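You operate a simulated robot arm through the tools that you are given. There is no shell and no other tool. Be economical: measure what you need, move in short steps, check, and stop when the job is done.

You are at the controls of a simulated two-armed robot. One attempt, no reset.

Task
Pick up the oil jug marked "EP 90" from the top of the wooden bench with one hand, pass it to the other hand and put it on the middle shelf of the tall shelf unit. Press the green key three times. Put the sanding block from the top of the tool shelf on the top of the wooden bench. Take the paint tin from the top of the low shelf and put it on top of the big float. Put the teal rag on the top of the work shelf away on the top of the wooden bench. Any order will do. Set down upright: oil jug.

It is judged by the outcome, as a careful person would: the job done as asked, and still so three seconds after it is handed in. It fails if anything else is knocked over, pushed out of place, dropped, spilled or broken.

Robot
Two 7-joint arms with two-finger parallel grippers on one trunk, on a base that drives. Base frame: it is fixed to the floor where the robot stands at the start and does not move with it; the origin is under the middle of the robot, x ahead of it, y to its left, z up; the surface under the hand at the start is at about z = 0.9. Readings come in m, degrees, newtons and seconds.
The left shoulder is at the start at [0.06, 0.143, 0.948], the right one opposite. With the tool pointing down near the work surface each hand reaches from about 0.3 to 0.72 m from the robot's upright axis, wherever it stands, measured 20 degrees to its own side. Places, roughly: big float [-1.25, -3.25, 1]; green key [0.5, -2.5, 0.9]; middle shelf of the tall shelf unit [-0.3, -3.3, 0.8]; oil jug [0.5, 0, 1]; paint tin [-3.5, 1, 0.75]; sanding block (11x7x5 cm) [-3.3, 0.8, 1]; teal rag (10x7x3 cm) [-3.3, 1.3, 1]; top of the wooden bench [0.7, 0.5, 0.9]. Payload 1.57 kg a hand.
Tool frame (each hand has its own): the origin (TCP) lies between the finger pads and is the grasp point; the fingertips stand 0.03 m ahead of it; z points along the fingers, y is the line along which they close. The gripper opens to 0.11 m. The fingers are 0.024 m wide and 0.012 m thick; the gripper's body (0.048 by 0.112 m) begins 0.078 m behind the TCP.
Orientation is that of the tool frame in the base frame, as [roll, pitch, yaw] about the fixed x, y, z axes, in that order (R = Rz(yaw) Ry(pitch) Rx(roll)). With the fingers straight down and closing along the base's y, the tool's x points along the base's -x, its y along +y and its z along -z.

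Tools
- The arms move only by the tool play_rows. It takes "left_deltas", "right_deltas" or both (then of equal length, played together; a hand with none holds still); each is a list of rows, each a list of 7 numbers: the gripper command, from -1 (fully open) to 1 (shut), values between in proportion, then the shift along the tool's x, y, z in m, then the turn, a rotation vector about the tool's x, y, z in degrees. In form: [[grip, x, y, z, rx, ry, rz], ...]. A call has 1 to 20 rows; each row is the pose to reach, as a shift and turn from the pose commanded when the call began, along the tool's axes at that moment. Each row takes 0.2 s and may step no farther than 0.05 m and 8.6 degrees from the row before; otherwise, or with a gripper value out of range, the whole call is refused. A pose out of reach is approached as far as the arm can. The call stops where the force on the tool passes 40 N (or 10 N more than at its start, if that is more) or the arm is blocked; 0.2 s more then pass. Each finger travels about 0.045 m/s and halts on what it meets, pressing with about 26 N; the grip force reading is that of the motor and also rises with nothing between the fingers. The clock runs only during rows and for 0.2 s after the last one: add rows that repeat a pose to give the fingers time. The reply holds the time, the measured pose of the TCP, the force on the tool along the base axes, the opening and the grip force, in the units named above and with some noise, with the torque about the TCP (base axes, N m) and any sound that the robot's microphone picked up.
- Cameras (640 x 400 px; columns grow to the right, rows downward): "scene" is now at [0.0414, 0.0196, 1.5508]; the picture's right is [0.28, -0.96, 0.00], its down [-0.77, -0.22, -0.59] and it looks along [0.57, 0.16, -0.81] (base axes); focal length 266 px, centre (320, 200). "left" rides on the left gripper at [0.07, -0.016, -0.141] in its tool frame; the picture's right is [0.23, 0.97, 0.00], its down [-0.85, 0.20, -0.48] and it looks along [-0.47, 0.11, 0.88] (tool axes); focal length 222 px, centre (320, 200). "right" rides on the right gripper at [0.07, 0.016, -0.141] in its tool frame; the picture's right is [-0.23, 0.97, 0.00], its down [-0.86, -0.20, -0.48] and it looks along [-0.47, -0.11, 0.88] (tool axes); focal length 222 px, centre (320, 200). There is no depth. A picture from a camera that has moved, and an enlarged one, comes with that camera's place and axes in the base frame and with its lens.
- camera(camera): a new picture of that camera. The clock stands still meanwhile.
- raise_lower(by): slides the trunk up (or, below 0, down) by that many m; the arms and the scene camera ride with it, the base frame stays. It gives what a move gives, with no picture.
- steer(legs): drives the robot by 1 to 6 legs, each [ahead, left, turn to the left] in m, m and degrees, along the robot's own axes; the way and the turn of a leg run together, so that a leg with both is an arc; at most 1.5 m and 180 degrees a leg. The arms and the cameras ride along, it lands a little off, and it stops where it bumps. It gives what a move gives.
- pan_tilt(pan, tilt): turns the head with the scene camera to pan (to the left, within 86 degrees either way) and tilt (down, from -29 to 69), counted from straight ahead of the robot. It gives what a move gives.
- close_up(camera, box): a new picture of the part [left, top, right, bottom] of that camera's present view, enlarged. The clock stands still meanwhile.
- hand_in(): hands the job in; it is judged then, once.

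Go step by step. Nothing tells you exact positions but the pictures and the camera data: compare them with the known pose of the tool, close in by small moves and look again before you grip or let go. The budget is 165 turns and 118 pictures, counting those below and the enlarged ones. Unless the task says otherwise, let go and move clear before handing in.

The tools are called after ">>>" as a command line: name --argument value ..., lists and objects as JSON in quotes. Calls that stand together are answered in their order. play_rows: Moves the arms, as the interface text tells. Its arguments: {"type":"object","properties":{"left_deltas":{"type":"array"},"right_deltas":{"type":"array"}},"required":[]} The other tools are called the same way: raise_lower (by) slides the trunk up or down; steer (legs) drives the base; pan_tilt (pan, tilt) turns the head that bears the scene camera; camera (camera) takes a picture; close_up (camera, box) takes an enlarged picture of a part of a camera's view; hand_in () hands the job in.

At the start:

```text
clock: 0.0
left_position: [0.3138, 0.3377, 1.1448]
left_tcp_rot: [180.0, -0.1, -179.9]
left_force: [0.1, -0.1, -0.5]
left_ft_torque: [0.02, 0.01, -0.01]
left_gripper_width: 0.11
left_gripper_force: 0.1
right_position: [0.3898, 0.0149, 1.1008]
right_tcp_rot: [-179.9, 0.0, 180.0]
right_force: [-0.2, -0.6, -0.4]
right_ft_torque: [0.02, -0.01, 0.01]
right_gripper_width: 0.1101
right_gripper_force: 0.1
trunk travel left (down, up): [-0.547, 0.043]
robot x, y, heading: [-0.0001, 0.0008, 0.1]
head pan, tilt: [16.1, 53.6]
```

scene: 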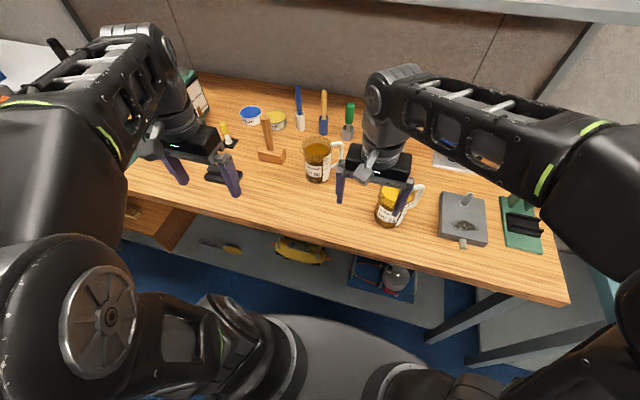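
right: 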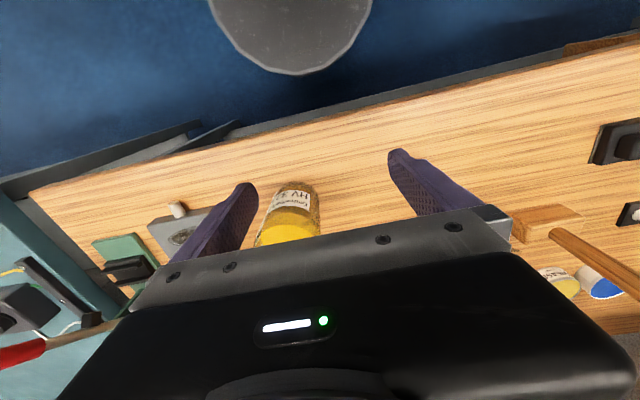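
left: 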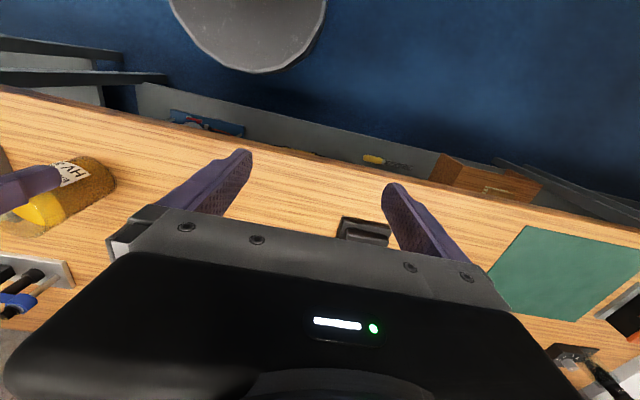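

I see two jugs on the bench; I need to read their labels. I'll enlarge the scene view around both.

>>> close_up --camera "scene" --box '[280, 120, 440, 240]'

>>> camera --camera "scene"

```text
3.33 times, centred on (360, 180) of scene
camera zoom: at [0.0414, 0.0196, 1.5508], right [0.28, -0.96, 0.0], down [-0.77, -0.22, -0.59], along [0.57, 0.16, -0.81], focal length 886 px, centre (187, 267)
```

zoom: 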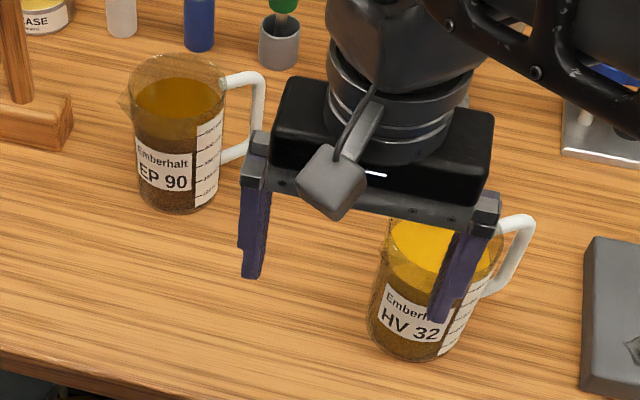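

```text
113 pictures are left
camera scene: at [0.0414, 0.0196, 1.5508], right [0.28, -0.96, 0.0], down [-0.77, -0.22, -0.59], along [0.57, 0.16, -0.81], focal length 266 px, centre (320, 200)
```

scene: 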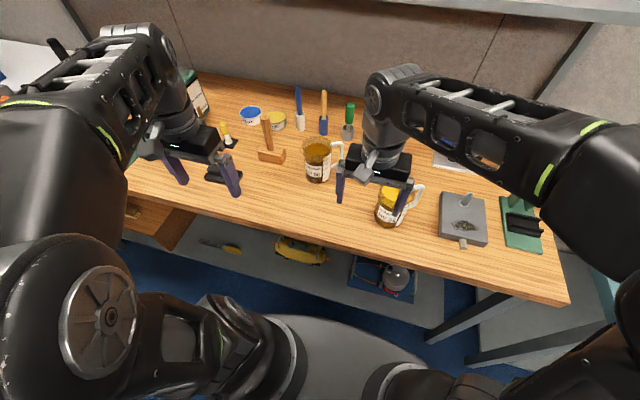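

EP 90 is the jug nearer the middle, at about (0.58, 0.18), with its rim near z 1.045 and its handle toward -y. I'll lift and retract the right hand, then hover the left hand over that jug with its yaw turned 40° to miss the handle.

>>> play_rows --left_deltas '[[-1, -0.03, -0.018, -0.005, 0, 0, 5], [-1, -0.06, -0.036, -0.01, 0, 0, 10], [-1, -0.1, -0.056, -0.02, 0, 0, 15], [-1, -0.135, -0.078, -0.02, 0, 0, 20], [-1, -0.17, -0.1, -0.02, 0, 0, 25], [-1, -0.205, -0.122, -0.02, 0, 0, 30], [-1, -0.235, -0.14, -0.02, 0, 0, 35], [-1, -0.266, -0.158, -0.02, 0, 0, 40], [-1, -0.266, -0.158, -0.02, 0, 0, 40]]' --right_deltas '[[-1, 0, 0, -0.04, 0, 0, 0], [-1, 0, -0.04, -0.06, 0, 0, 0], [-1, 0.02, -0.08, -0.06, 0, 0, 0], [-1, 0.03, -0.12, -0.06, 0, 0, 0], [-1, 0.03, -0.16, -0.06, 0, 0, 0], [-1, 0.03, -0.2, -0.06, 0, 0, 0], [-1, 0.03, -0.23, -0.06, 0, 0, 0], [-1, 0.03, -0.25, -0.06, 0, 0, 0], [-1, 0.03, -0.25, -0.06, 0, 0, 0]]'

>>> camera --camera "left"

>>> camera --camera "scene"

```text
clock: 2.0
left_position: [0.5393, 0.1787, 1.1141]
left_tcp_rot: [179.6, 0.2, 139.8]
left_force: [-0.3, -0.4, 0.0]
left_ft_torque: [0.01, 0.0, 0.02]
left_gripper_width: 0.1099
left_gripper_force: 0.0
left hand out of reach, approached as far as the arm can: row 1, 2, 3, 4, 5, 6, 7, 8, 9
right_position: [0.3635, -0.2237, 1.1454]
right_tcp_rot: [180.0, 0.1, -180.0]
right_force: [-0.5, -0.8, -0.2]
right_ft_torque: [-0.01, 0.01, 0.0]
right_gripper_width: 0.1096
right_gripper_force: 0.1
right hand out of reach, approached as far as the arm can: row 2, 3, 4, 5, 6, 7, 8, 9
trunk travel left (down, up): [-0.547, 0.043]
robot x, y, heading: [0.0052, 0.0003, 0.1]
head pan, tilt: [16.1, 53.6]
```

```text
112 pictures are left
camera left: at [0.4748, 0.2104, 1.2546], right [0.45, 0.89, 0.0], down [0.78, -0.4, 0.48], along [0.43, -0.22, -0.87], focal length 222 px, centre (320, 200)
```

left: 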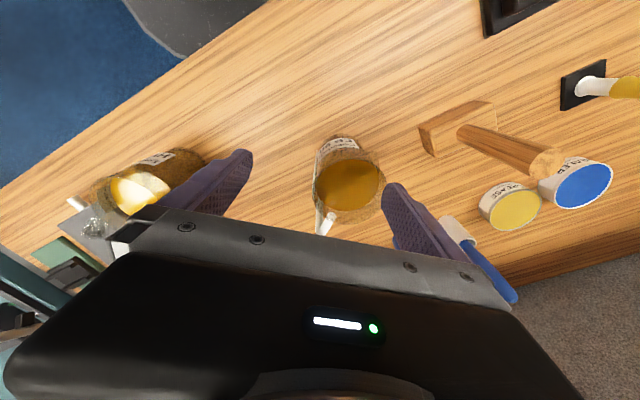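

```text
111 pictures are left
camera scene: at [0.0406, 0.0192, 1.5509], right [0.28, -0.96, 0.0], down [-0.77, -0.22, -0.59], along [0.57, 0.16, -0.8], focal length 266 px, centre (320, 200)
```

scene: 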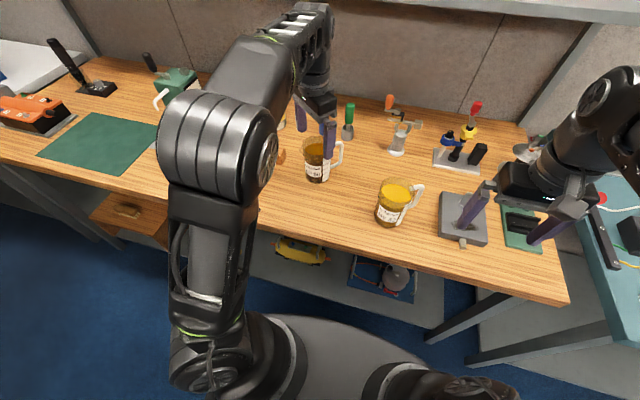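

The arm is at its reach limit at this height, and the jug looks to be near (0.57, 0.19). I'll raise the trunk and see where the hand ends up.

>>> raise_lower --by 0.04

>>> play_rows --left_deltas '[[-1, 0, 0, 0, 0, 0, 0], [-1, 0, 0, 0, 0, 0, 0]]'

>>> camera --camera "left"

```text
clock: 2.8
left_position: [0.5412, 0.1782, 1.1541]
left_tcp_rot: [179.7, 0.2, 140.0]
left_force: [0.8, 0.2, -1.0]
left_ft_torque: [-0.01, 0.01, 0.04]
left_gripper_width: 0.11
left_gripper_force: 0.1
right_position: [0.3636, -0.2232, 1.1859]
right_tcp_rot: [180.0, -0.1, 179.9]
right_force: [-0.2, 0.0, 0.1]
right_ft_torque: [0.01, 0.02, 0.01]
right_gripper_width: 0.1101
right_gripper_force: 0.1
trunk travel left (down, up): [-0.587, 0.003]
robot x, y, heading: [0.001, -0.0022, -0.1]
head pan, tilt: [16.1, 53.6]
```

```text
clock: 3.4
left_position: [0.5408, 0.1787, 1.1531]
left_tcp_rot: [179.7, 0.3, 140.0]
left_force: [0.3, 0.3, 0.4]
left_ft_torque: [0.0, 0.03, 0.0]
left_gripper_width: 0.11
left_gripper_force: 0.0
right_position: [0.3644, -0.2238, 1.1853]
right_tcp_rot: [180.0, 0.0, -180.0]
right_force: [0.2, 0.2, 0.1]
right_ft_torque: [-0.01, -0.01, 0.01]
right_gripper_width: 0.11
right_gripper_force: 0.1
trunk travel left (down, up): [-0.587, 0.003]
robot x, y, heading: [0.0011, 0.0016, -0.1]
head pan, tilt: [16.1, 53.6]
```

```text
110 pictures are left
camera left: at [0.4753, 0.2111, 1.2943], right [0.45, 0.89, 0.0], down [0.78, -0.4, 0.48], along [0.43, -0.22, -0.88], focal length 222 px, centre (320, 200)
```

left: 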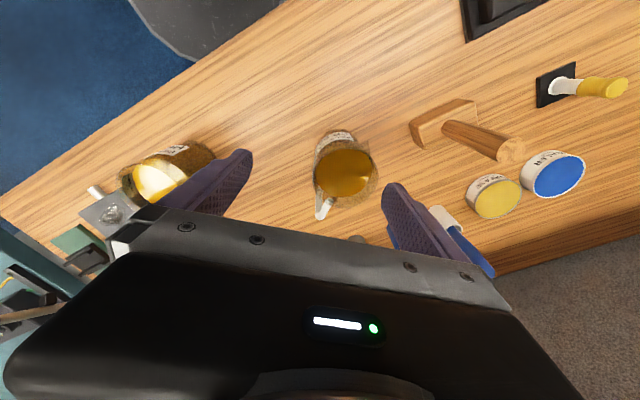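

The jug rim is at about (0.576, 0.191). I'll move over it and down to just above the rim.

>>> play_rows --left_deltas '[[-1, -0.009, 0.016, 0.015, 0, 0, 0], [-1, -0.018, 0.031, 0.03, 0, 0, 0], [-1, -0.018, 0.031, 0.05, 0, 0, 0], [-1, -0.018, 0.031, 0.05, 0, 0, 0]]'

>>> camera --camera "left"

>>> close_up --camera "scene" --box '[260, 90, 388, 210]'

```text
clock: 4.4
left_position: [0.5716, 0.1916, 1.1027]
left_tcp_rot: [179.6, 0.4, 140.0]
left_force: [0.7, 0.3, 0.7]
left_ft_torque: [-0.02, -0.02, -0.02]
left_gripper_width: 0.11
left_gripper_force: 0.0
left hand out of reach, approached as far as the arm can: row 2
right_position: [0.3635, -0.2231, 1.1848]
right_tcp_rot: [-180.0, 0.0, -180.0]
right_force: [0.1, -0.4, 0.0]
right_ft_torque: [0.01, -0.02, -0.01]
right_gripper_width: 0.1098
right_gripper_force: 0.1
trunk travel left (down, up): [-0.587, 0.003]
robot x, y, heading: [-0.0026, 0.0001, -0.2]
head pan, tilt: [16.1, 53.6]
```

```text
109 pictures are left
camera left: at [0.5071, 0.2234, 1.244], right [0.45, 0.89, 0.01], down [0.78, -0.4, 0.49], along [0.44, -0.21, -0.87], focal length 222 px, centre (320, 200)
```

left: 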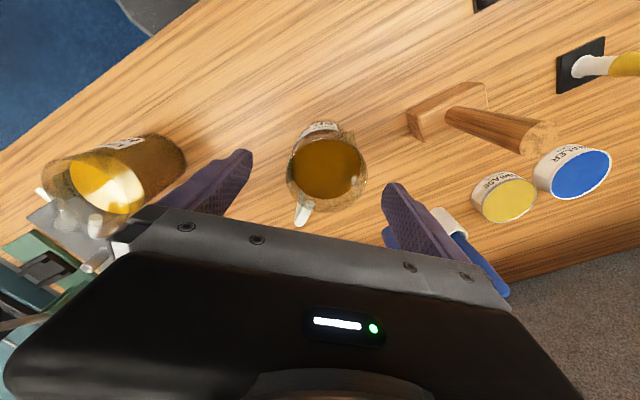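

```text
3.33 times, centred on (324, 150) of scene
camera zoom: at [0.041, 0.0198, 1.5909], right [0.28, -0.96, 0.0], down [-0.77, -0.22, -0.59], along [0.57, 0.16, -0.8], focal length 886 px, centre (307, 367)
```

zoom: 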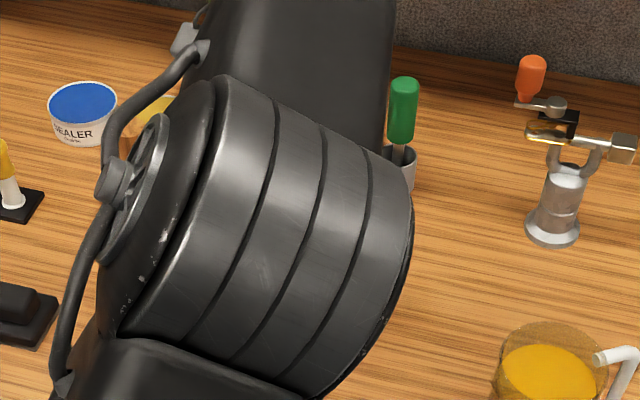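

The jug centre is about 7 mm off along the tool's y, at (0.579, 0.196). I'll correct that and descend so the pads sit on the upper jug wall.

>>> play_rows --left_deltas '[[-1, -0.004, 0.007, 0.0, 0, 0, 0], [-1, -0.004, 0.007, 0.02, 0, 0, 0], [-1, -0.004, 0.007, 0.04, 0, 0, 0], [-1, -0.004, 0.007, 0.06, 0, 0, 0], [-1, -0.004, 0.007, 0.08, 0, 0, 0], [-1, -0.004, 0.007, 0.1, 0, 0, 0], [-1, -0.004, 0.007, 0.1, 0, 0, 0]]'

>>> camera --camera "left"

```text
clock: 6.0
left_position: [0.575, 0.1903, 1.0035]
left_tcp_rot: [179.4, 0.3, 140.0]
left_force: [-0.1, 0.2, 0.0]
left_ft_torque: [0.0, 0.03, 0.01]
left_gripper_width: 0.1097
left_gripper_force: 0.0
left hand out of reach, approached as far as the arm can: row 1, 2, 3, 4, 5, 6, 7
right_position: [0.3638, -0.2231, 1.1836]
right_tcp_rot: [-180.0, 0.1, 180.0]
right_force: [-0.8, 0.0, 0.5]
right_ft_torque: [0.02, -0.02, 0.05]
right_gripper_width: 0.1098
right_gripper_force: 0.1
trunk travel left (down, up): [-0.587, 0.003]
robot x, y, heading: [-0.0027, -0.0029, 0.3]
head pan, tilt: [16.1, 53.6]
```

```text
107 pictures are left
camera left: at [0.5092, 0.2222, 1.145], right [0.45, 0.89, 0.01], down [0.78, -0.4, 0.48], along [0.43, -0.21, -0.87], focal length 222 px, centre (320, 200)
```

left: 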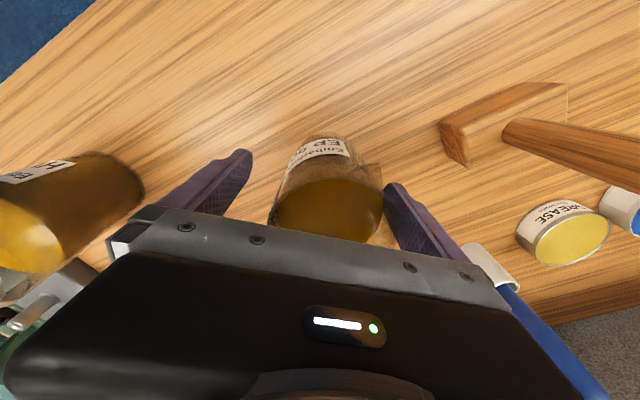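

The jug sits nearer the +y finger, so I'll shift the hand about 7 mm that way before closing.

>>> play_rows --left_deltas '[[-1, 0.002, 0.008, 0, 0, 0, 0], [-1, 0.002, 0.008, 0, 0, 0, 0]]'

>>> camera --camera "left"

```text
clock: 6.6
left_position: [0.5719, 0.1932, 1.006]
left_tcp_rot: [179.5, 0.3, 140.0]
left_force: [-0.2, 0.1, -0.3]
left_ft_torque: [-0.01, -0.02, 0.01]
left_gripper_width: 0.1098
left_gripper_force: 0.0
left hand out of reach, approached as far as the arm can: row 1, 2
right_position: [0.3634, -0.2232, 1.1858]
right_tcp_rot: [179.9, 0.0, -179.9]
right_force: [0.6, 0.2, 1.4]
right_ft_torque: [0.0, -0.01, -0.03]
right_gripper_width: 0.1101
right_gripper_force: 0.0
trunk travel left (down, up): [-0.587, 0.003]
robot x, y, heading: [-0.0036, 0.001, 0.0]
head pan, tilt: [16.1, 53.6]
```

```text
106 pictures are left
camera left: at [0.5073, 0.2259, 1.1463], right [0.45, 0.89, 0.01], down [0.78, -0.4, 0.48], along [0.43, -0.21, -0.87], focal length 222 px, centre (320, 200)
```

left: 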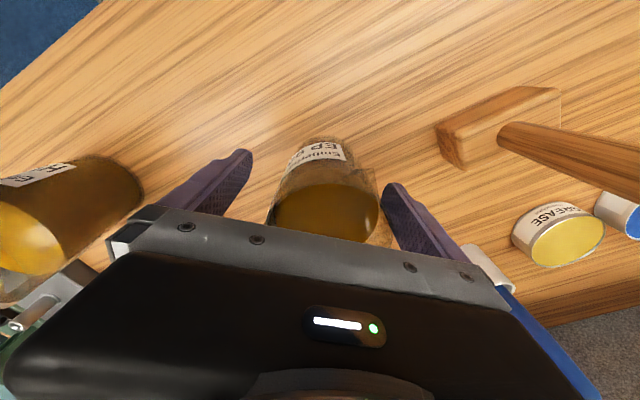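

I'm still about 6 mm short along the tool's y and the arm is at its limit. I'll nudge the base ahead a centimetre.

>>> steer --legs '[[0.01, 0.003, 0]]'

>>> camera --camera "left"

```text
clock: 7.4
left_position: [0.5834, 0.1968, 1.0047]
left_tcp_rot: [179.6, 0.3, 140.1]
left_force: [1.0, -1.0, 0.3]
left_ft_torque: [0.02, -0.02, 0.03]
left_gripper_width: 0.1098
left_gripper_force: 0.0
right_position: [0.3735, -0.2193, 1.1848]
right_tcp_rot: [180.0, -0.1, -179.9]
right_force: [1.0, 0.1, -0.1]
right_ft_torque: [-0.01, 0.01, 0.01]
right_gripper_width: 0.1104
right_gripper_force: 0.1
trunk travel left (down, up): [-0.587, 0.003]
robot x, y, heading: [0.009, 0.0049, 0.0]
head pan, tilt: [16.1, 53.6]
```

```text
105 pictures are left
camera left: at [0.5178, 0.229, 1.146], right [0.45, 0.89, 0.01], down [0.78, -0.4, 0.48], along [0.43, -0.21, -0.87], focal length 222 px, centre (320, 200)
```

left: 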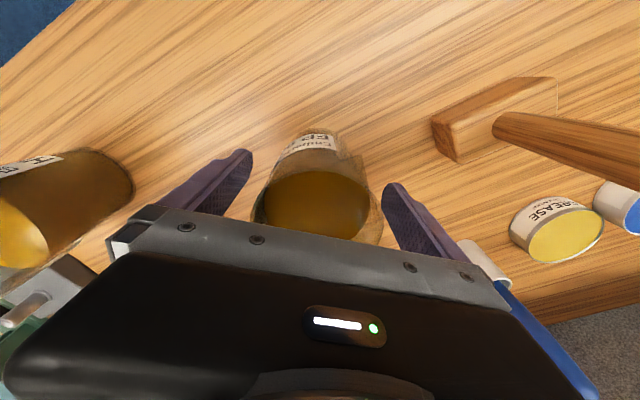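

The jug is now centred between the fingers. Closing.

>>> play_rows --left_deltas '[[0.3, 0, 0, 0, 0, 0, 0], [0.6, 0, 0, 0, 0, 0, 0], [1, 0, 0, 0, 0, 0, 0], [1, 0, 0, 0, 0, 0, 0], [1, 0, 0, 0, 0, 0, 0], [1, 0, 0, 0, 0, 0, 0], [1, 0, 0, 0, 0, 0, 0]]'

>>> camera --camera "left"

```text
clock: 9.0
left_position: [0.5829, 0.1966, 1.0044]
left_tcp_rot: [179.5, 0.3, 140.0]
left_force: [1.4, 1.9, 0.3]
left_ft_torque: [0.04, -0.04, 0.07]
left_gripper_width: 0.0806
left_gripper_force: 25.6
right_position: [0.3751, -0.2201, 1.1857]
right_tcp_rot: [179.9, 0.0, -180.0]
right_force: [0.0, 0.4, -0.4]
right_ft_torque: [0.03, -0.01, 0.03]
right_gripper_width: 0.1098
right_gripper_force: 0.1
trunk travel left (down, up): [-0.587, 0.003]
robot x, y, heading: [0.0118, 0.0024, -0.2]
head pan, tilt: [16.1, 53.6]
```

```text
104 pictures are left
camera left: at [0.5173, 0.2291, 1.1463], right [0.45, 0.89, 0.01], down [0.78, -0.4, 0.48], along [0.43, -0.21, -0.87], focal length 222 px, centre (320, 200)
```

left: 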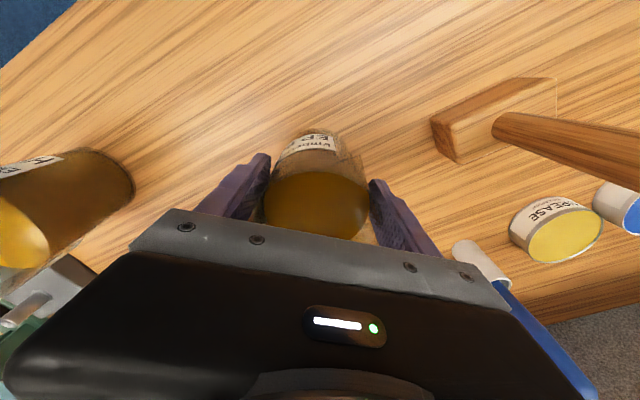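

The jug is gripped at a width of 0.081. I'll lift gently and retract toward the robot.

>>> play_rows --left_deltas '[[1, 0, 0, -0.01, 0, 0, 0], [1, 0, 0, -0.025, 0, 0, 0], [1, 0.004, -0.004, -0.045, 0, 0, 0], [1, 0.015, -0.012, -0.06, 0, 0, 0], [1, 0.03, -0.025, -0.075, 0, 0, 0], [1, 0.046, -0.038, -0.09, 0, 0, 0], [1, 0.061, -0.051, -0.105, 0, 0, 0], [1, 0.077, -0.064, -0.12, 0, 0, 0], [1, 0.09, -0.075, -0.13, 0, 0, 0], [1, 0.1, -0.083, -0.14, 0, 0, 0], [1, 0.107, -0.09, -0.145, 0, 0, 0], [1, 0.107, -0.09, -0.145, 0, 0, 0]]'

>>> camera --camera "scene"

```text
clock: 11.6
left_position: [0.44, 0.196, 1.1477]
left_tcp_rot: [179.6, 0.3, 140.0]
left_force: [0.0, -1.0, -4.4]
left_ft_torque: [0.06, 0.05, 0.02]
left_gripper_width: 0.0806
left_gripper_force: 25.9
right_position: [0.3741, -0.2205, 1.1841]
right_tcp_rot: [180.0, 0.0, -180.0]
right_force: [-0.5, 0.0, -0.8]
right_ft_torque: [-0.02, 0.03, -0.01]
right_gripper_width: 0.1102
right_gripper_force: 0.1
trunk travel left (down, up): [-0.587, 0.003]
robot x, y, heading: [0.0083, 0.0059, -0.1]
head pan, tilt: [16.1, 53.6]
```

```text
103 pictures are left
camera scene: at [0.0521, 0.0227, 1.5908], right [0.28, -0.96, 0.0], down [-0.77, -0.22, -0.59], along [0.57, 0.16, -0.81], focal length 266 px, centre (320, 200)
```

scene: 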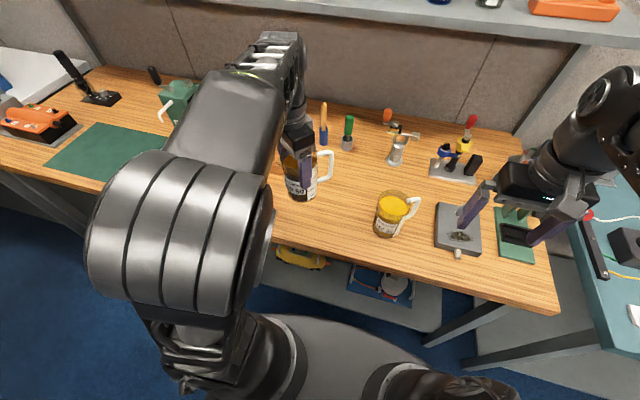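

The jug is held upright. I'll back away from the bench to have free air for the handover, and look down the room toward -y.

>>> steer --legs '[[-0.4, 0, 0]]'

>>> pan_tilt --pan -80 --tilt 20

>>> camera --camera "scene"

```text
clock: 14.1
left_position: [0.0473, 0.195, 1.1493]
left_tcp_rot: [179.6, 0.3, 139.7]
left_force: [0.3, -0.5, -4.9]
left_ft_torque: [0.06, 0.07, 0.02]
left_gripper_width: 0.0807
left_gripper_force: 26.4
right_position: [-0.0215, -0.2208, 1.1859]
right_tcp_rot: [-180.0, 0.0, 179.7]
right_force: [-0.8, 1.4, 0.9]
right_ft_torque: [0.03, -0.03, -0.03]
right_gripper_width: 0.1099
right_gripper_force: 0.1
trunk travel left (down, up): [-0.587, 0.003]
robot x, y, heading: [-0.3844, 0.0041, -0.1]
head pan, tilt: [16.1, 53.6]
```

```text
clock: 15.8
left_position: [0.048, 0.1944, 1.1489]
left_tcp_rot: [179.6, 0.3, 139.7]
left_force: [-0.4, 0.2, -4.8]
left_ft_torque: [0.13, 0.07, 0.0]
left_gripper_width: 0.0806
left_gripper_force: 26.1
right_position: [-0.0201, -0.2216, 1.1843]
right_tcp_rot: [180.0, 0.0, 179.7]
right_force: [0.1, 0.2, -0.4]
right_ft_torque: [-0.01, 0.0, 0.01]
right_gripper_width: 0.1097
right_gripper_force: 0.0
trunk travel left (down, up): [-0.587, 0.003]
robot x, y, heading: [-0.3841, 0.0054, -0.1]
head pan, tilt: [-80.0, 20.0]
```

```text
102 pictures are left
camera scene: at [-0.3971, -0.0882, 1.6411], right [-0.99, -0.17, 0.0], down [-0.06, 0.34, -0.94], along [0.16, -0.93, -0.34], focal length 266 px, centre (320, 200)
```

scene: 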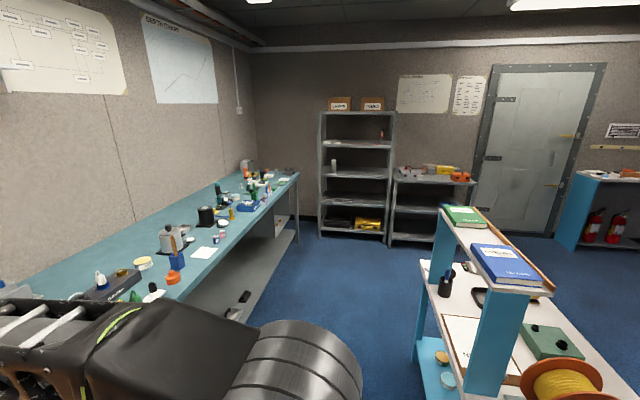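

The tall unit is straight down the room and its middle shelf is the third board, at z about 0.8. Next I'll turn the jug so its handle points ahead and tilt the right hand to 30° below horizontal, ready to receive the jug's lower part.

>>> play_rows --left_deltas '[[1, -0.01, -0.004, 0, 0, 0, -4], [1, -0.026, -0.012, 0, 0, 0, -10], [1, -0.044, -0.02, 0, 0, 0, -17], [1, -0.064, -0.029, 0, 0, 0, -24], [1, -0.084, -0.038, 0, 0, 0, -31], [1, -0.104, -0.047, 0, 0, 0, -38], [1, -0.122, -0.055, 0, 0, 0, -45], [1, -0.136, -0.061, 0, 0, 0, -51], [1, -0.142, -0.0635, 0, 0, 0, -55], [1, -0.142, -0.0635, 0, 0, 0, -55]]' --right_deltas '[[-1, 0, 0, 0, -0.9, -7, -1.6], [-1, 0, 0, 0, -1.8, -14, -3.2], [-1, 0, 0, 0, -2.7, -21, -4.8], [-1, 0, 0, 0, -3.7, -28, -6.4], [-1, 0, 0, 0, -4.6, -35, -8], [-1, 0, 0, 0, -5.5, -42, -9.6], [-1, 0, 0, 0, -6.5, -49, -11.2], [-1, 0, 0, 0, -7.3, -55.5, -12.7], [-1, 0, 0, 0, -7.86, -59.7, -13.6], [-1, 0, 0, 0, -7.86, -59.7, -13.6]]'

>>> pan_tilt --pan 0 --tilt 50

>>> camera --camera "scene"

```text
clock: 18.0
left_position: [0.1167, 0.0533, 1.1489]
left_tcp_rot: [-180.0, 0.5, -165.3]
left_force: [0.1, -0.7, -5.3]
left_ft_torque: [-0.05, 0.13, 0.01]
left_gripper_width: 0.0804
left_gripper_force: 25.9
right_position: [0.0375, -0.1878, 1.2111]
right_tcp_rot: [-180.0, 60.0, -165.4]
right_force: [0.7, 0.6, -0.2]
right_ft_torque: [-0.01, 0.01, -0.05]
right_gripper_width: 0.1102
right_gripper_force: 0.1
right hand out of reach, approached as far as the arm can: row 5, 6, 7, 8, 9, 10
trunk travel left (down, up): [-0.587, 0.003]
robot x, y, heading: [-0.384, 0.0012, -0.5]
head pan, tilt: [-80.0, 20.0]
```

```text
clock: 19.5
left_position: [0.1154, 0.0535, 1.1489]
left_tcp_rot: [-180.0, 0.5, -165.4]
left_force: [-0.1, 0.2, -5.6]
left_ft_torque: [-0.02, 0.1, 0.02]
left_gripper_width: 0.0806
left_gripper_force: 26.1
right_position: [0.0363, -0.1882, 1.2109]
right_tcp_rot: [-179.9, 59.9, -165.3]
right_force: [0.8, 0.5, 0.6]
right_ft_torque: [0.02, 0.01, 0.04]
right_gripper_width: 0.1101
right_gripper_force: 0.0
trunk travel left (down, up): [-0.587, 0.003]
robot x, y, heading: [-0.3814, 0.0027, -0.3]
head pan, tilt: [0.0, 50.0]
```

```text
101 pictures are left
camera scene: at [-0.3358, 0.003, 1.5956], right [-0.01, -1.0, 0.0], down [-0.77, 0.0, -0.64], along [0.64, 0.0, -0.77], focal length 266 px, centre (320, 200)
```

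scene: 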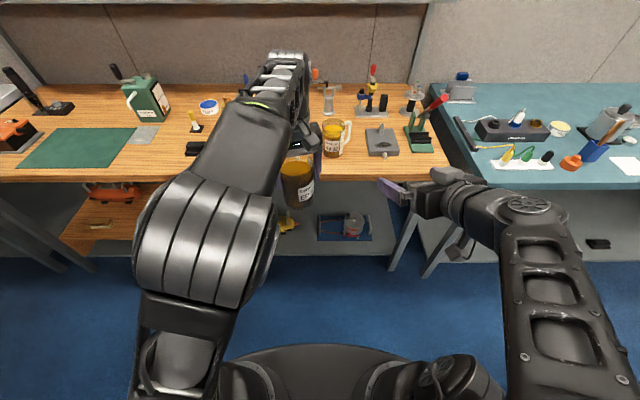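

The right arm can't fold in that close, so I'll bring it in more from the side, pointing at az 55°. The jug turns another 40° to match.

>>> play_rows --left_deltas '[[1, 0, 0, 0, 0, 0, -5], [1, 0, 0, 0, 0, 0, -11], [1, 0, 0, 0, 0, 0, -18], [1, 0, 0, 0, 0, 0, -25], [1, 0, 0, 0, 0, 0, -32], [1, 0, 0, 0, 0, 0, -37], [1, 0, 0, 0, 0, 0, -40], [1, 0, 0, 0, 0, 0, -40]]' --right_deltas '[[-1, 0.02, 0.01, 0.015, -5, 0, -2.9], [-1, 0.04, 0.025, 0.03, -10, 0, -5.8], [-1, 0.06, 0.04, 0.045, -15, 0, -8.7], [-1, 0.08, 0.06, 0.06, -20, 0, -11.6], [-1, 0.09, 0.08, 0.07, -25, 0, -14.5], [-1, 0.101, 0.1, 0.077, -30, 0, -17.4], [-1, 0.101, 0.109, 0.077, -34.6, 0, -20], [-1, 0.101, 0.109, 0.077, -34.6, 0, -20]]'

>>> camera --camera "scene"

>>> camera --camera "right"

```text
clock: 21.3
left_position: [0.1154, 0.0553, 1.148]
left_tcp_rot: [-179.6, 0.3, -125.3]
left_force: [-0.7, -0.2, -5.2]
left_ft_torque: [-0.1, 0.05, 0.01]
left_gripper_width: 0.0803
left_gripper_force: 25.9
right_position: [0.0354, -0.0795, 1.0854]
right_tcp_rot: [179.9, 60.0, -125.2]
right_force: [-0.2, -0.4, 0.4]
right_ft_torque: [0.02, 0.0, -0.02]
right_gripper_width: 0.1097
right_gripper_force: 0.1
right hand out of reach, approached as far as the arm can: row 1, 2, 3, 4, 5, 6, 7, 8
trunk travel left (down, up): [-0.587, 0.003]
robot x, y, heading: [-0.3839, 0.0032, -0.3]
head pan, tilt: [0.0, 50.0]
```

```text
100 pictures are left
camera scene: at [-0.3355, 0.003, 1.5955], right [-0.01, -1.0, 0.0], down [-0.77, 0.0, -0.64], along [0.64, 0.0, -0.77], focal length 266 px, centre (320, 200)
```

scene: 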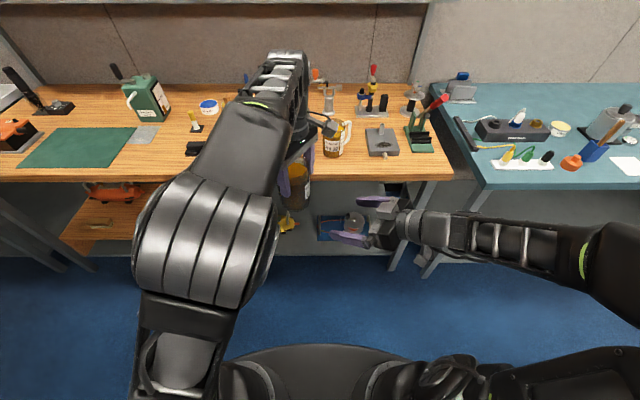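

```text
99 pictures are left
camera right: at [-0.068, -0.1992, 1.0964], right [-0.73, 0.65, 0.2], down [0.17, -0.1, 0.98], along [0.66, 0.75, -0.04], focal length 222 px, centre (320, 200)
```

right: 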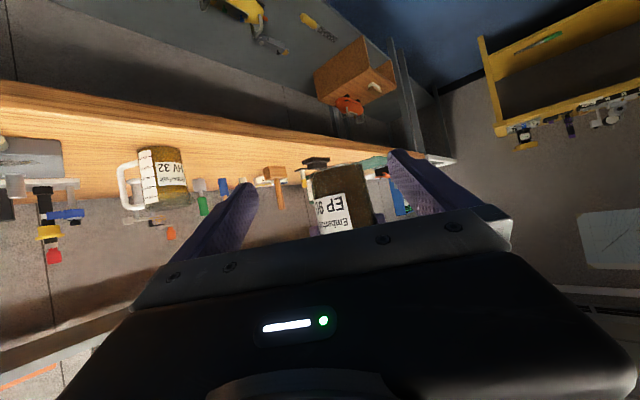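

The view agrees with the computed geometry: the jug is 0.156 m ahead and 1.3 cm to the tool's +y. I'll correct that and advance horizontally most of the way.

>>> play_rows --right_deltas '[[-1, 0, 0.0126, 0, 0, 0, 0], [-1, -0.01, 0.0126, 0.0173, 0, 0, 0], [-1, -0.02, 0.0126, 0.0346, 0, 0, 0], [-1, -0.03, 0.0126, 0.052, 0, 0, 0], [-1, -0.04, 0.0126, 0.0693, 0, 0, 0], [-1, -0.05, 0.0126, 0.0866, 0, 0, 0], [-1, -0.05, 0.0126, 0.0866, 0, 0, 0]]'

>>> camera --camera "right"

>>> close_up --camera "scene" --box '[240, 110, 400, 260]'

```text
clock: 22.9
left_position: [0.115, 0.0548, 1.1491]
left_tcp_rot: [-179.8, 0.4, -125.3]
left_force: [0.2, -0.2, -4.6]
left_ft_torque: [-0.08, 0.08, 0.0]
left_gripper_width: 0.0803
left_gripper_force: 25.7
right_position: [0.0826, 0.0086, 1.0873]
right_tcp_rot: [-179.9, 60.1, -125.3]
right_force: [0.0, -0.2, 0.2]
right_ft_torque: [-0.05, -0.01, 0.01]
right_gripper_width: 0.11
right_gripper_force: 0.0
right hand out of reach, approached as far as the arm can: row 1
trunk travel left (down, up): [-0.587, 0.003]
robot x, y, heading: [-0.3832, 0.0044, -0.4]
head pan, tilt: [0.0, 50.0]
```

```text
98 pictures are left
camera right: at [-0.0202, -0.1117, 1.0975], right [-0.73, 0.66, 0.2], down [0.17, -0.11, 0.98], along [0.66, 0.75, -0.03], focal length 222 px, centre (320, 200)
```

right: 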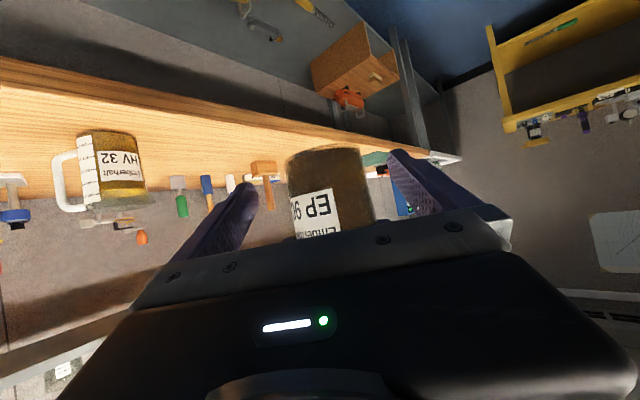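

```text
2.67 times, centred on (320, 185) of scene
camera zoom: at [-0.336, 0.0026, 1.5955], right [-0.01, -1.0, 0.0], down [-0.77, 0.0, -0.64], along [0.64, 0.0, -0.77], focal length 709 px, centre (320, 240)
```

zoom: 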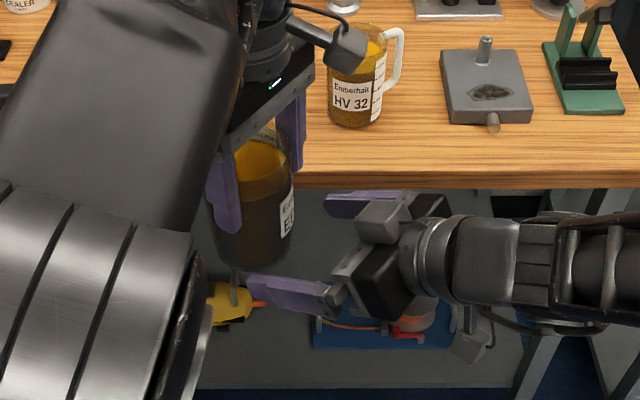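

Alignment is good, so I'll advance the last 5.6 cm horizontally.

>>> play_rows --right_deltas '[[-1, -0.007, 0, 0.0121, 0, 0, 0], [-1, -0.014, 0, 0.0242, 0, 0, 0], [-1, -0.021, 0, 0.0364, 0, 0, 0], [-1, -0.028, 0, 0.0485, 0, 0, 0], [-1, -0.028, 0, 0.0485, 0, 0, 0]]'

>>> camera --camera "right"

>>> camera --camera "left"

```text
clock: 24.1
left_position: [0.1146, 0.0554, 1.1488]
left_tcp_rot: [-179.8, 0.5, -125.2]
left_force: [0.5, -0.1, -5.4]
left_ft_torque: [-0.06, 0.08, -0.02]
left_gripper_width: 0.08
left_gripper_force: 26.0
right_position: [0.1158, 0.0536, 1.0859]
right_tcp_rot: [179.9, 60.0, -125.3]
right_force: [-0.5, 0.2, -0.4]
right_ft_torque: [0.0, 0.01, 0.0]
right_gripper_width: 0.1099
right_gripper_force: 0.1
trunk travel left (down, up): [-0.587, 0.003]
robot x, y, heading: [-0.3825, 0.0027, -0.3]
head pan, tilt: [0.0, 50.0]
```

```text
96 pictures are left
camera right: at [0.0119, -0.0658, 1.0972], right [-0.73, 0.66, 0.2], down [0.17, -0.1, 0.98], along [0.66, 0.75, -0.04], focal length 222 px, centre (320, 200)
```

right: 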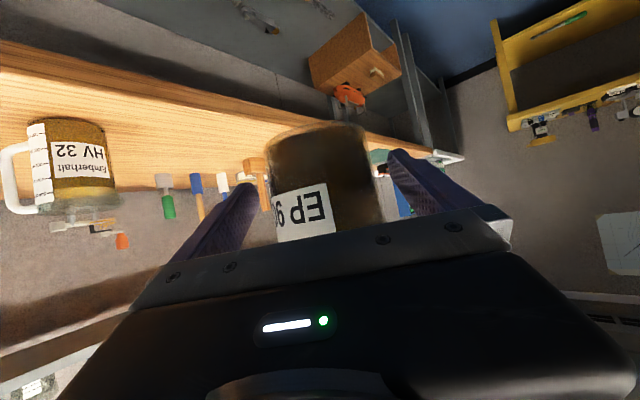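

```text
95 pictures are left
camera left: at [0.087, -0.0111, 1.29], right [-0.93, 0.38, -0.01], down [0.33, 0.81, 0.48], along [0.19, 0.44, -0.88], focal length 222 px, centre (320, 200)
```

left: 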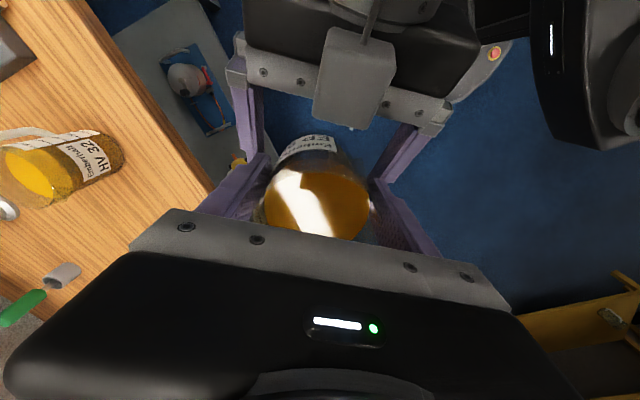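

Right fingers straddle the jug below the left fingers. Closing the right hand.

>>> play_rows --right_deltas '[[0, 0, 0, 0, 0, 0, 0], [0.5, 0, 0, 0, 0, 0, 0], [1, 0, 0, 0, 0, 0, 0], [1, 0, 0, 0, 0, 0, 0], [1, 0, 0, 0, 0, 0, 0], [1, 0, 0, 0, 0, 0, 0], [1, 0, 0, 0, 0, 0, 0]]'

>>> camera --camera "right"

```text
clock: 25.7
left_position: [0.1156, 0.0557, 1.1503]
left_tcp_rot: [-179.6, 0.4, -125.4]
left_force: [7.2, -6.0, -4.8]
left_ft_torque: [-0.25, -0.18, -0.17]
left_gripper_width: 0.0799
left_gripper_force: 25.9
right_position: [0.1145, 0.0537, 1.0868]
right_tcp_rot: [-179.9, 60.0, -125.3]
right_force: [-7.9, 6.0, 0.1]
right_ft_torque: [-0.17, -0.18, 0.15]
right_gripper_width: 0.0788
right_gripper_force: 26.2
trunk travel left (down, up): [-0.587, 0.003]
robot x, y, heading: [-0.3824, 0.0036, -0.4]
head pan, tilt: [0.0, 50.0]
```

```text
94 pictures are left
camera right: at [0.0117, -0.0655, 1.0971], right [-0.73, 0.65, 0.2], down [0.17, -0.1, 0.98], along [0.66, 0.75, -0.04], focal length 222 px, centre (320, 200)
```

right: 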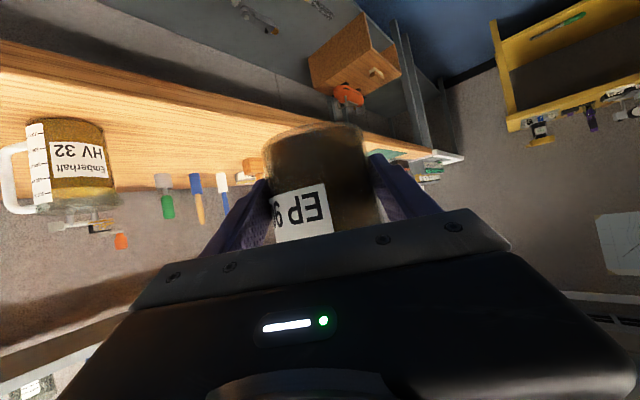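

Both hands hold it, with about 10 N of sideways squeeze between them. I'll relieve that with a 2 mm shift before releasing.

>>> play_rows --right_deltas '[[1, 0, 0.001, 0, 0, 0, 0], [1, 0, 0.002, 0, 0, 0, 0], [1, 0, 0.002, 0, 0, 0, 0]]'

```text
clock: 26.5
left_position: [0.1159, 0.055, 1.1491]
left_tcp_rot: [-179.6, 0.3, -125.4]
left_force: [-4.3, -7.3, 2.3]
left_ft_torque: [-0.29, -0.04, -0.24]
left_gripper_width: 0.0801
left_gripper_force: 26.2
right_position: [0.1146, 0.0535, 1.087]
right_tcp_rot: [-179.9, 60.0, -125.3]
right_force: [4.8, 7.1, -1.3]
right_ft_torque: [-0.3, 0.44, 0.24]
right_gripper_width: 0.0785
right_gripper_force: 26.2
trunk travel left (down, up): [-0.587, 0.003]
robot x, y, heading: [-0.3821, 0.0023, -0.4]
head pan, tilt: [0.0, 50.0]
```

The sideways squeeze is gone. I'll open the left hand gradually while holding with the right.

>>> play_rows --left_deltas '[[0.4, 0, 0, 0, 0, 0, 0], [0.2, 0, 0, 0, 0, 0, 0], [-0.2, 0, 0, 0, 0, 0, 0], [-0.6, 0, 0, 0, 0, 0, 0], [-1, 0, 0, 0, 0, 0, 0], [-1, 0, 0, 0, 0, 0, 0]]' --right_deltas '[[1, 0, 0, 0, 0, 0, 0], [1, 0, 0, 0, 0, 0, 0], [1, 0, 0, 0, 0, 0, 0], [1, 0, 0, 0, 0, 0, 0], [1, 0, 0, 0, 0, 0, 0], [1, 0, 0, 0, 0, 0, 0]]'

>>> camera --camera "left"

```text
clock: 27.9
left_position: [0.1153, 0.0568, 1.1497]
left_tcp_rot: [-179.6, 0.5, -125.3]
left_force: [0.6, -0.7, 0.0]
left_ft_torque: [-0.01, -0.02, -0.03]
left_gripper_width: 0.11
left_gripper_force: 0.0
right_position: [0.1145, 0.0533, 1.0869]
right_tcp_rot: [-179.9, 60.0, -125.3]
right_force: [0.5, -0.2, 0.3]
right_ft_torque: [-0.1, 0.07, 0.0]
right_gripper_width: 0.0784
right_gripper_force: 26.0
trunk travel left (down, up): [-0.587, 0.003]
robot x, y, heading: [-0.3846, 0.0085, -0.2]
head pan, tilt: [0.0, 50.0]
```

```text
93 pictures are left
camera left: at [0.0872, -0.0109, 1.2899], right [-0.93, 0.38, -0.01], down [0.33, 0.81, 0.48], along [0.19, 0.44, -0.88], focal length 222 px, centre (320, 200)
```

left: 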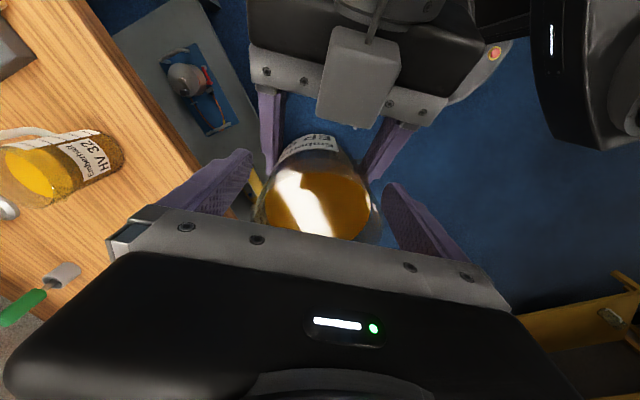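

The left hand is open. I'll raise it straight up to clear the rim and check the hold.

>>> play_rows --left_deltas '[[-1, 0, 0, -0.02, 0, 0, 0], [-1, 0, 0, -0.04, 0, 0, 0], [-1, 0, 0, -0.06, 0, 0, 0], [-1, 0, 0, -0.08, 0, 0, 0], [-1, 0, 0, -0.09, 0, 0, 0], [-1, 0, 0, -0.09, 0, 0, 0]]'

>>> close_up --camera "scene" --box '[240, 110, 400, 260]'

```text
clock: 29.3
left_position: [0.1023, 0.0581, 1.1721]
left_tcp_rot: [-179.4, 0.5, -125.3]
left_force: [-0.2, 0.3, -0.8]
left_ft_torque: [-0.01, 0.0, -0.04]
left_gripper_width: 0.1099
left_gripper_force: 0.1
left hand out of reach, approached as far as the arm can: row 1, 2, 3, 4, 5, 6
right_position: [0.1136, 0.0529, 1.0865]
right_tcp_rot: [-179.9, 60.1, -125.3]
right_force: [-0.7, -0.5, 0.1]
right_ft_torque: [-0.09, 0.07, 0.04]
right_gripper_width: 0.0758
right_gripper_force: 25.6
trunk travel left (down, up): [-0.587, 0.003]
robot x, y, heading: [-0.388, 0.0031, -0.5]
head pan, tilt: [0.0, 50.0]
```

```text
2.67 times, centred on (320, 185) of scene
camera zoom: at [-0.3359, 0.0019, 1.5956], right [-0.01, -1.0, 0.0], down [-0.77, 0.0, -0.64], along [0.64, 0.0, -0.77], focal length 709 px, centre (320, 240)
```

zoom: 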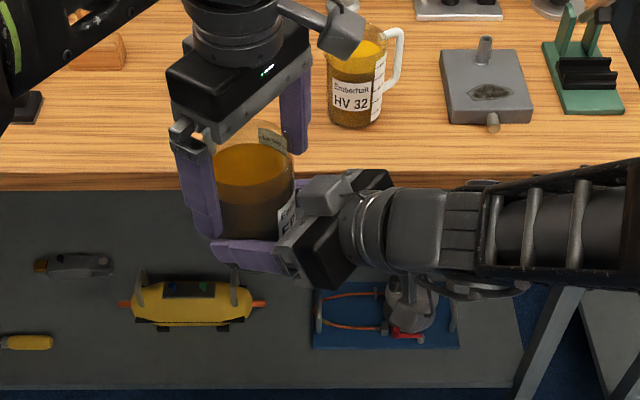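

The left hand only rose about 2 cm, and the right grip width shrank slightly. I'll look at the right camera before moving anything.

>>> camera --camera "right"

>>> camera --camera "left"

```text
91 pictures are left
camera right: at [0.0101, -0.0659, 1.0971], right [-0.73, 0.66, 0.2], down [0.17, -0.11, 0.98], along [0.66, 0.75, -0.03], focal length 222 px, centre (320, 200)
```

right: 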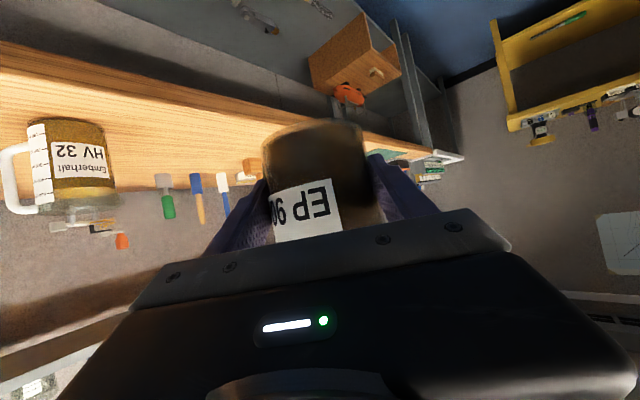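

```text
90 pictures are left
camera left: at [0.0729, -0.0078, 1.3129], right [-0.93, 0.38, -0.01], down [0.32, 0.81, 0.48], along [0.19, 0.44, -0.88], focal length 222 px, centre (320, 200)
```

left: 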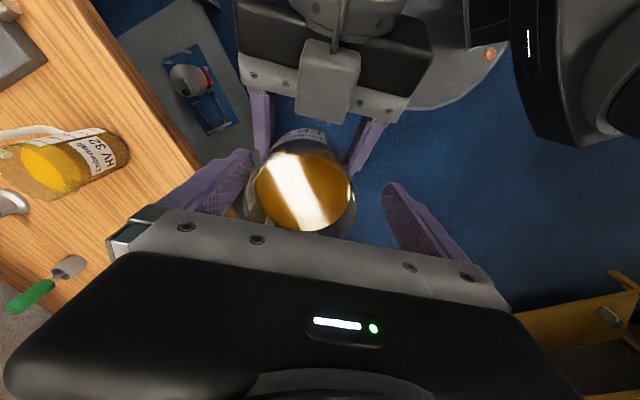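

The jug still looks upright, but the left fingers are close to it and can't rise further. I'll lower the right hand with the jug to clear them, watching the forces.

>>> play_rows --right_deltas '[[1, 0.0087, 0, 0.005, 0, 0, 0], [1, 0.0173, 0, 0.01, 0, 0, 0], [1, 0.0173, 0, 0.01, 0, 0, 0]]'

>>> close_up --camera "scene" --box '[270, 130, 370, 220]'

```text
clock: 30.1
left_position: [0.1026, 0.0588, 1.1724]
left_tcp_rot: [-179.4, 0.5, -125.3]
left_force: [-0.9, 0.1, 0.4]
left_ft_torque: [-0.02, 0.02, -0.03]
left_gripper_width: 0.1097
left_gripper_force: 0.0
right_position: [0.1148, 0.0547, 1.0671]
right_tcp_rot: [-179.9, 60.0, -125.3]
right_force: [-0.2, -0.4, 1.2]
right_ft_torque: [-0.09, 0.09, -0.03]
right_gripper_width: 0.0755
right_gripper_force: 25.8
trunk travel left (down, up): [-0.587, 0.003]
robot x, y, heading: [-0.3847, 0.0008, -0.2]
head pan, tilt: [0.0, 50.0]
```

```text
4.44 times, centred on (320, 175) of scene
camera zoom: at [-0.3358, 0.003, 1.5955], right [-0.01, -1.0, 0.0], down [-0.77, 0.0, -0.64], along [0.64, 0.0, -0.77], focal length 1181 px, centre (320, 311)
```

zoom: 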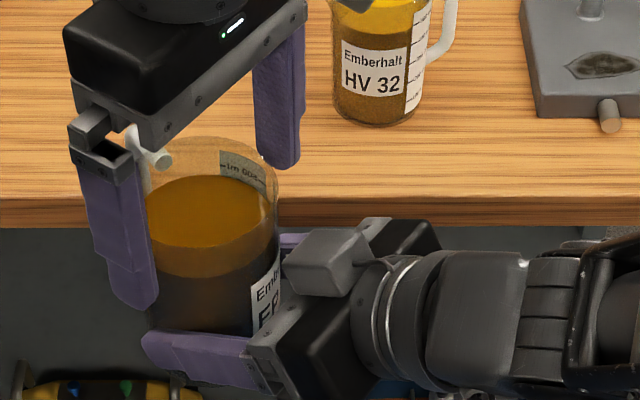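

The jug is moving with the right hand, so I'll keep lowering until its rim is below the left fingertips.

>>> play_rows --right_deltas '[[1, 0.0087, 0, 0.005, 0, 0, 0], [1, 0.0173, 0, 0.01, 0, 0, 0], [1, 0.026, 0, 0.015, 0, 0, 0], [1, 0.0346, 0, 0.02, 0, 0, 0], [1, 0.0433, 0, 0.025, 0, 0, 0], [1, 0.052, 0, 0.03, 0, 0, 0], [1, 0.052, 0, 0.03, 0, 0, 0]]'

>>> close_up --camera "scene" --box '[270, 130, 370, 220]'

```text
clock: 31.7
left_position: [0.1014, 0.0588, 1.1713]
left_tcp_rot: [-179.3, 0.5, -125.4]
left_force: [0.1, -0.3, 0.1]
left_ft_torque: [0.01, -0.01, 0.02]
left_gripper_width: 0.1101
left_gripper_force: 0.2
right_position: [0.1137, 0.0552, 1.0068]
right_tcp_rot: [-179.9, 60.0, -125.4]
right_force: [-0.1, -0.2, 0.1]
right_ft_torque: [-0.1, 0.1, 0.01]
right_gripper_width: 0.0759
right_gripper_force: 26.3
trunk travel left (down, up): [-0.587, 0.003]
robot x, y, heading: [-0.3854, 0.007, -0.4]
head pan, tilt: [0.0, 50.0]
```

```text
4.44 times, centred on (320, 175) of scene
camera zoom: at [-0.3359, 0.003, 1.5955], right [-0.01, -1.0, 0.0], down [-0.77, 0.0, -0.64], along [0.64, 0.0, -0.77], focal length 1181 px, centre (320, 311)
```

zoom: 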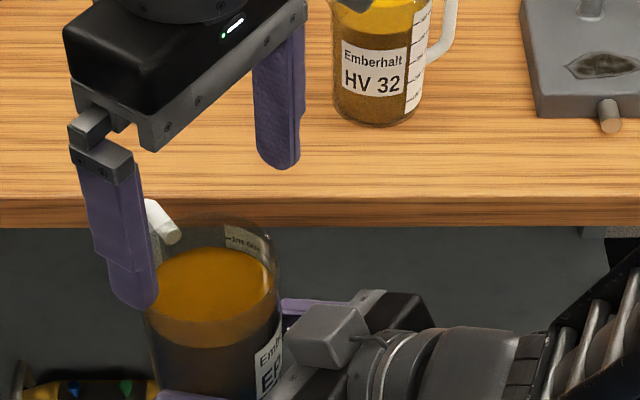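

The jug is clear of the left fingers. I'll swing the left hand out to the side and unwind its wrist.

>>> play_rows --left_deltas '[[-1, -0.012, 0.02, 0, 0, 0, 5], [-1, -0.026, 0.04, 0, 0, 0, 12], [-1, -0.04, 0.062, 0, 0, 0, 19], [-1, -0.055, 0.085, 0, 0, 0, 26], [-1, -0.07, 0.108, 0, 0, 0, 33], [-1, -0.085, 0.131, 0, 0, 0, 40], [-1, -0.1, 0.155, 0, 0, 0, 47], [-1, -0.117, 0.181, 0, 0, 0, 54], [-1, -0.117, 0.181, 0, 0, 0, 54]]'

>>> camera --camera "scene"

```text
clock: 33.7
left_position: [0.0233, 0.2613, 1.1713]
left_tcp_rot: [180.0, 0.5, -179.4]
left_force: [0.7, 0.3, -0.1]
left_ft_torque: [-0.01, 0.0, 0.01]
left_gripper_width: 0.1101
left_gripper_force: 0.0
right_position: [0.1134, 0.0549, 1.0053]
right_tcp_rot: [180.0, 60.0, -125.3]
right_force: [-0.6, 0.2, 0.0]
right_ft_torque: [-0.04, 0.07, -0.01]
right_gripper_width: 0.0762
right_gripper_force: 26.2
trunk travel left (down, up): [-0.587, 0.003]
robot x, y, heading: [-0.3839, 0.0027, -0.4]
head pan, tilt: [0.0, 50.0]
```

```text
87 pictures are left
camera scene: at [-0.3355, 0.003, 1.5955], right [-0.01, -1.0, 0.0], down [-0.77, 0.0, -0.64], along [0.64, 0.0, -0.77], focal length 266 px, centre (320, 200)
```

scene: 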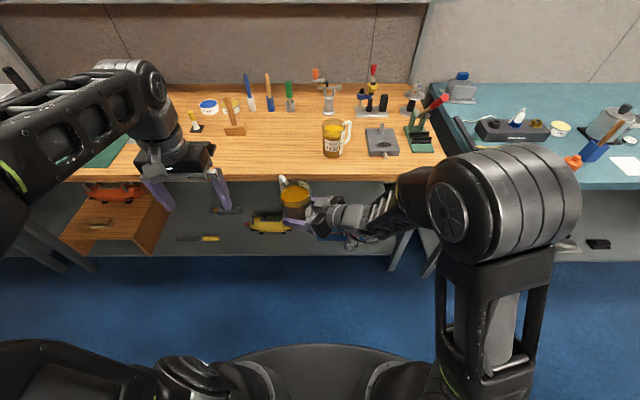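

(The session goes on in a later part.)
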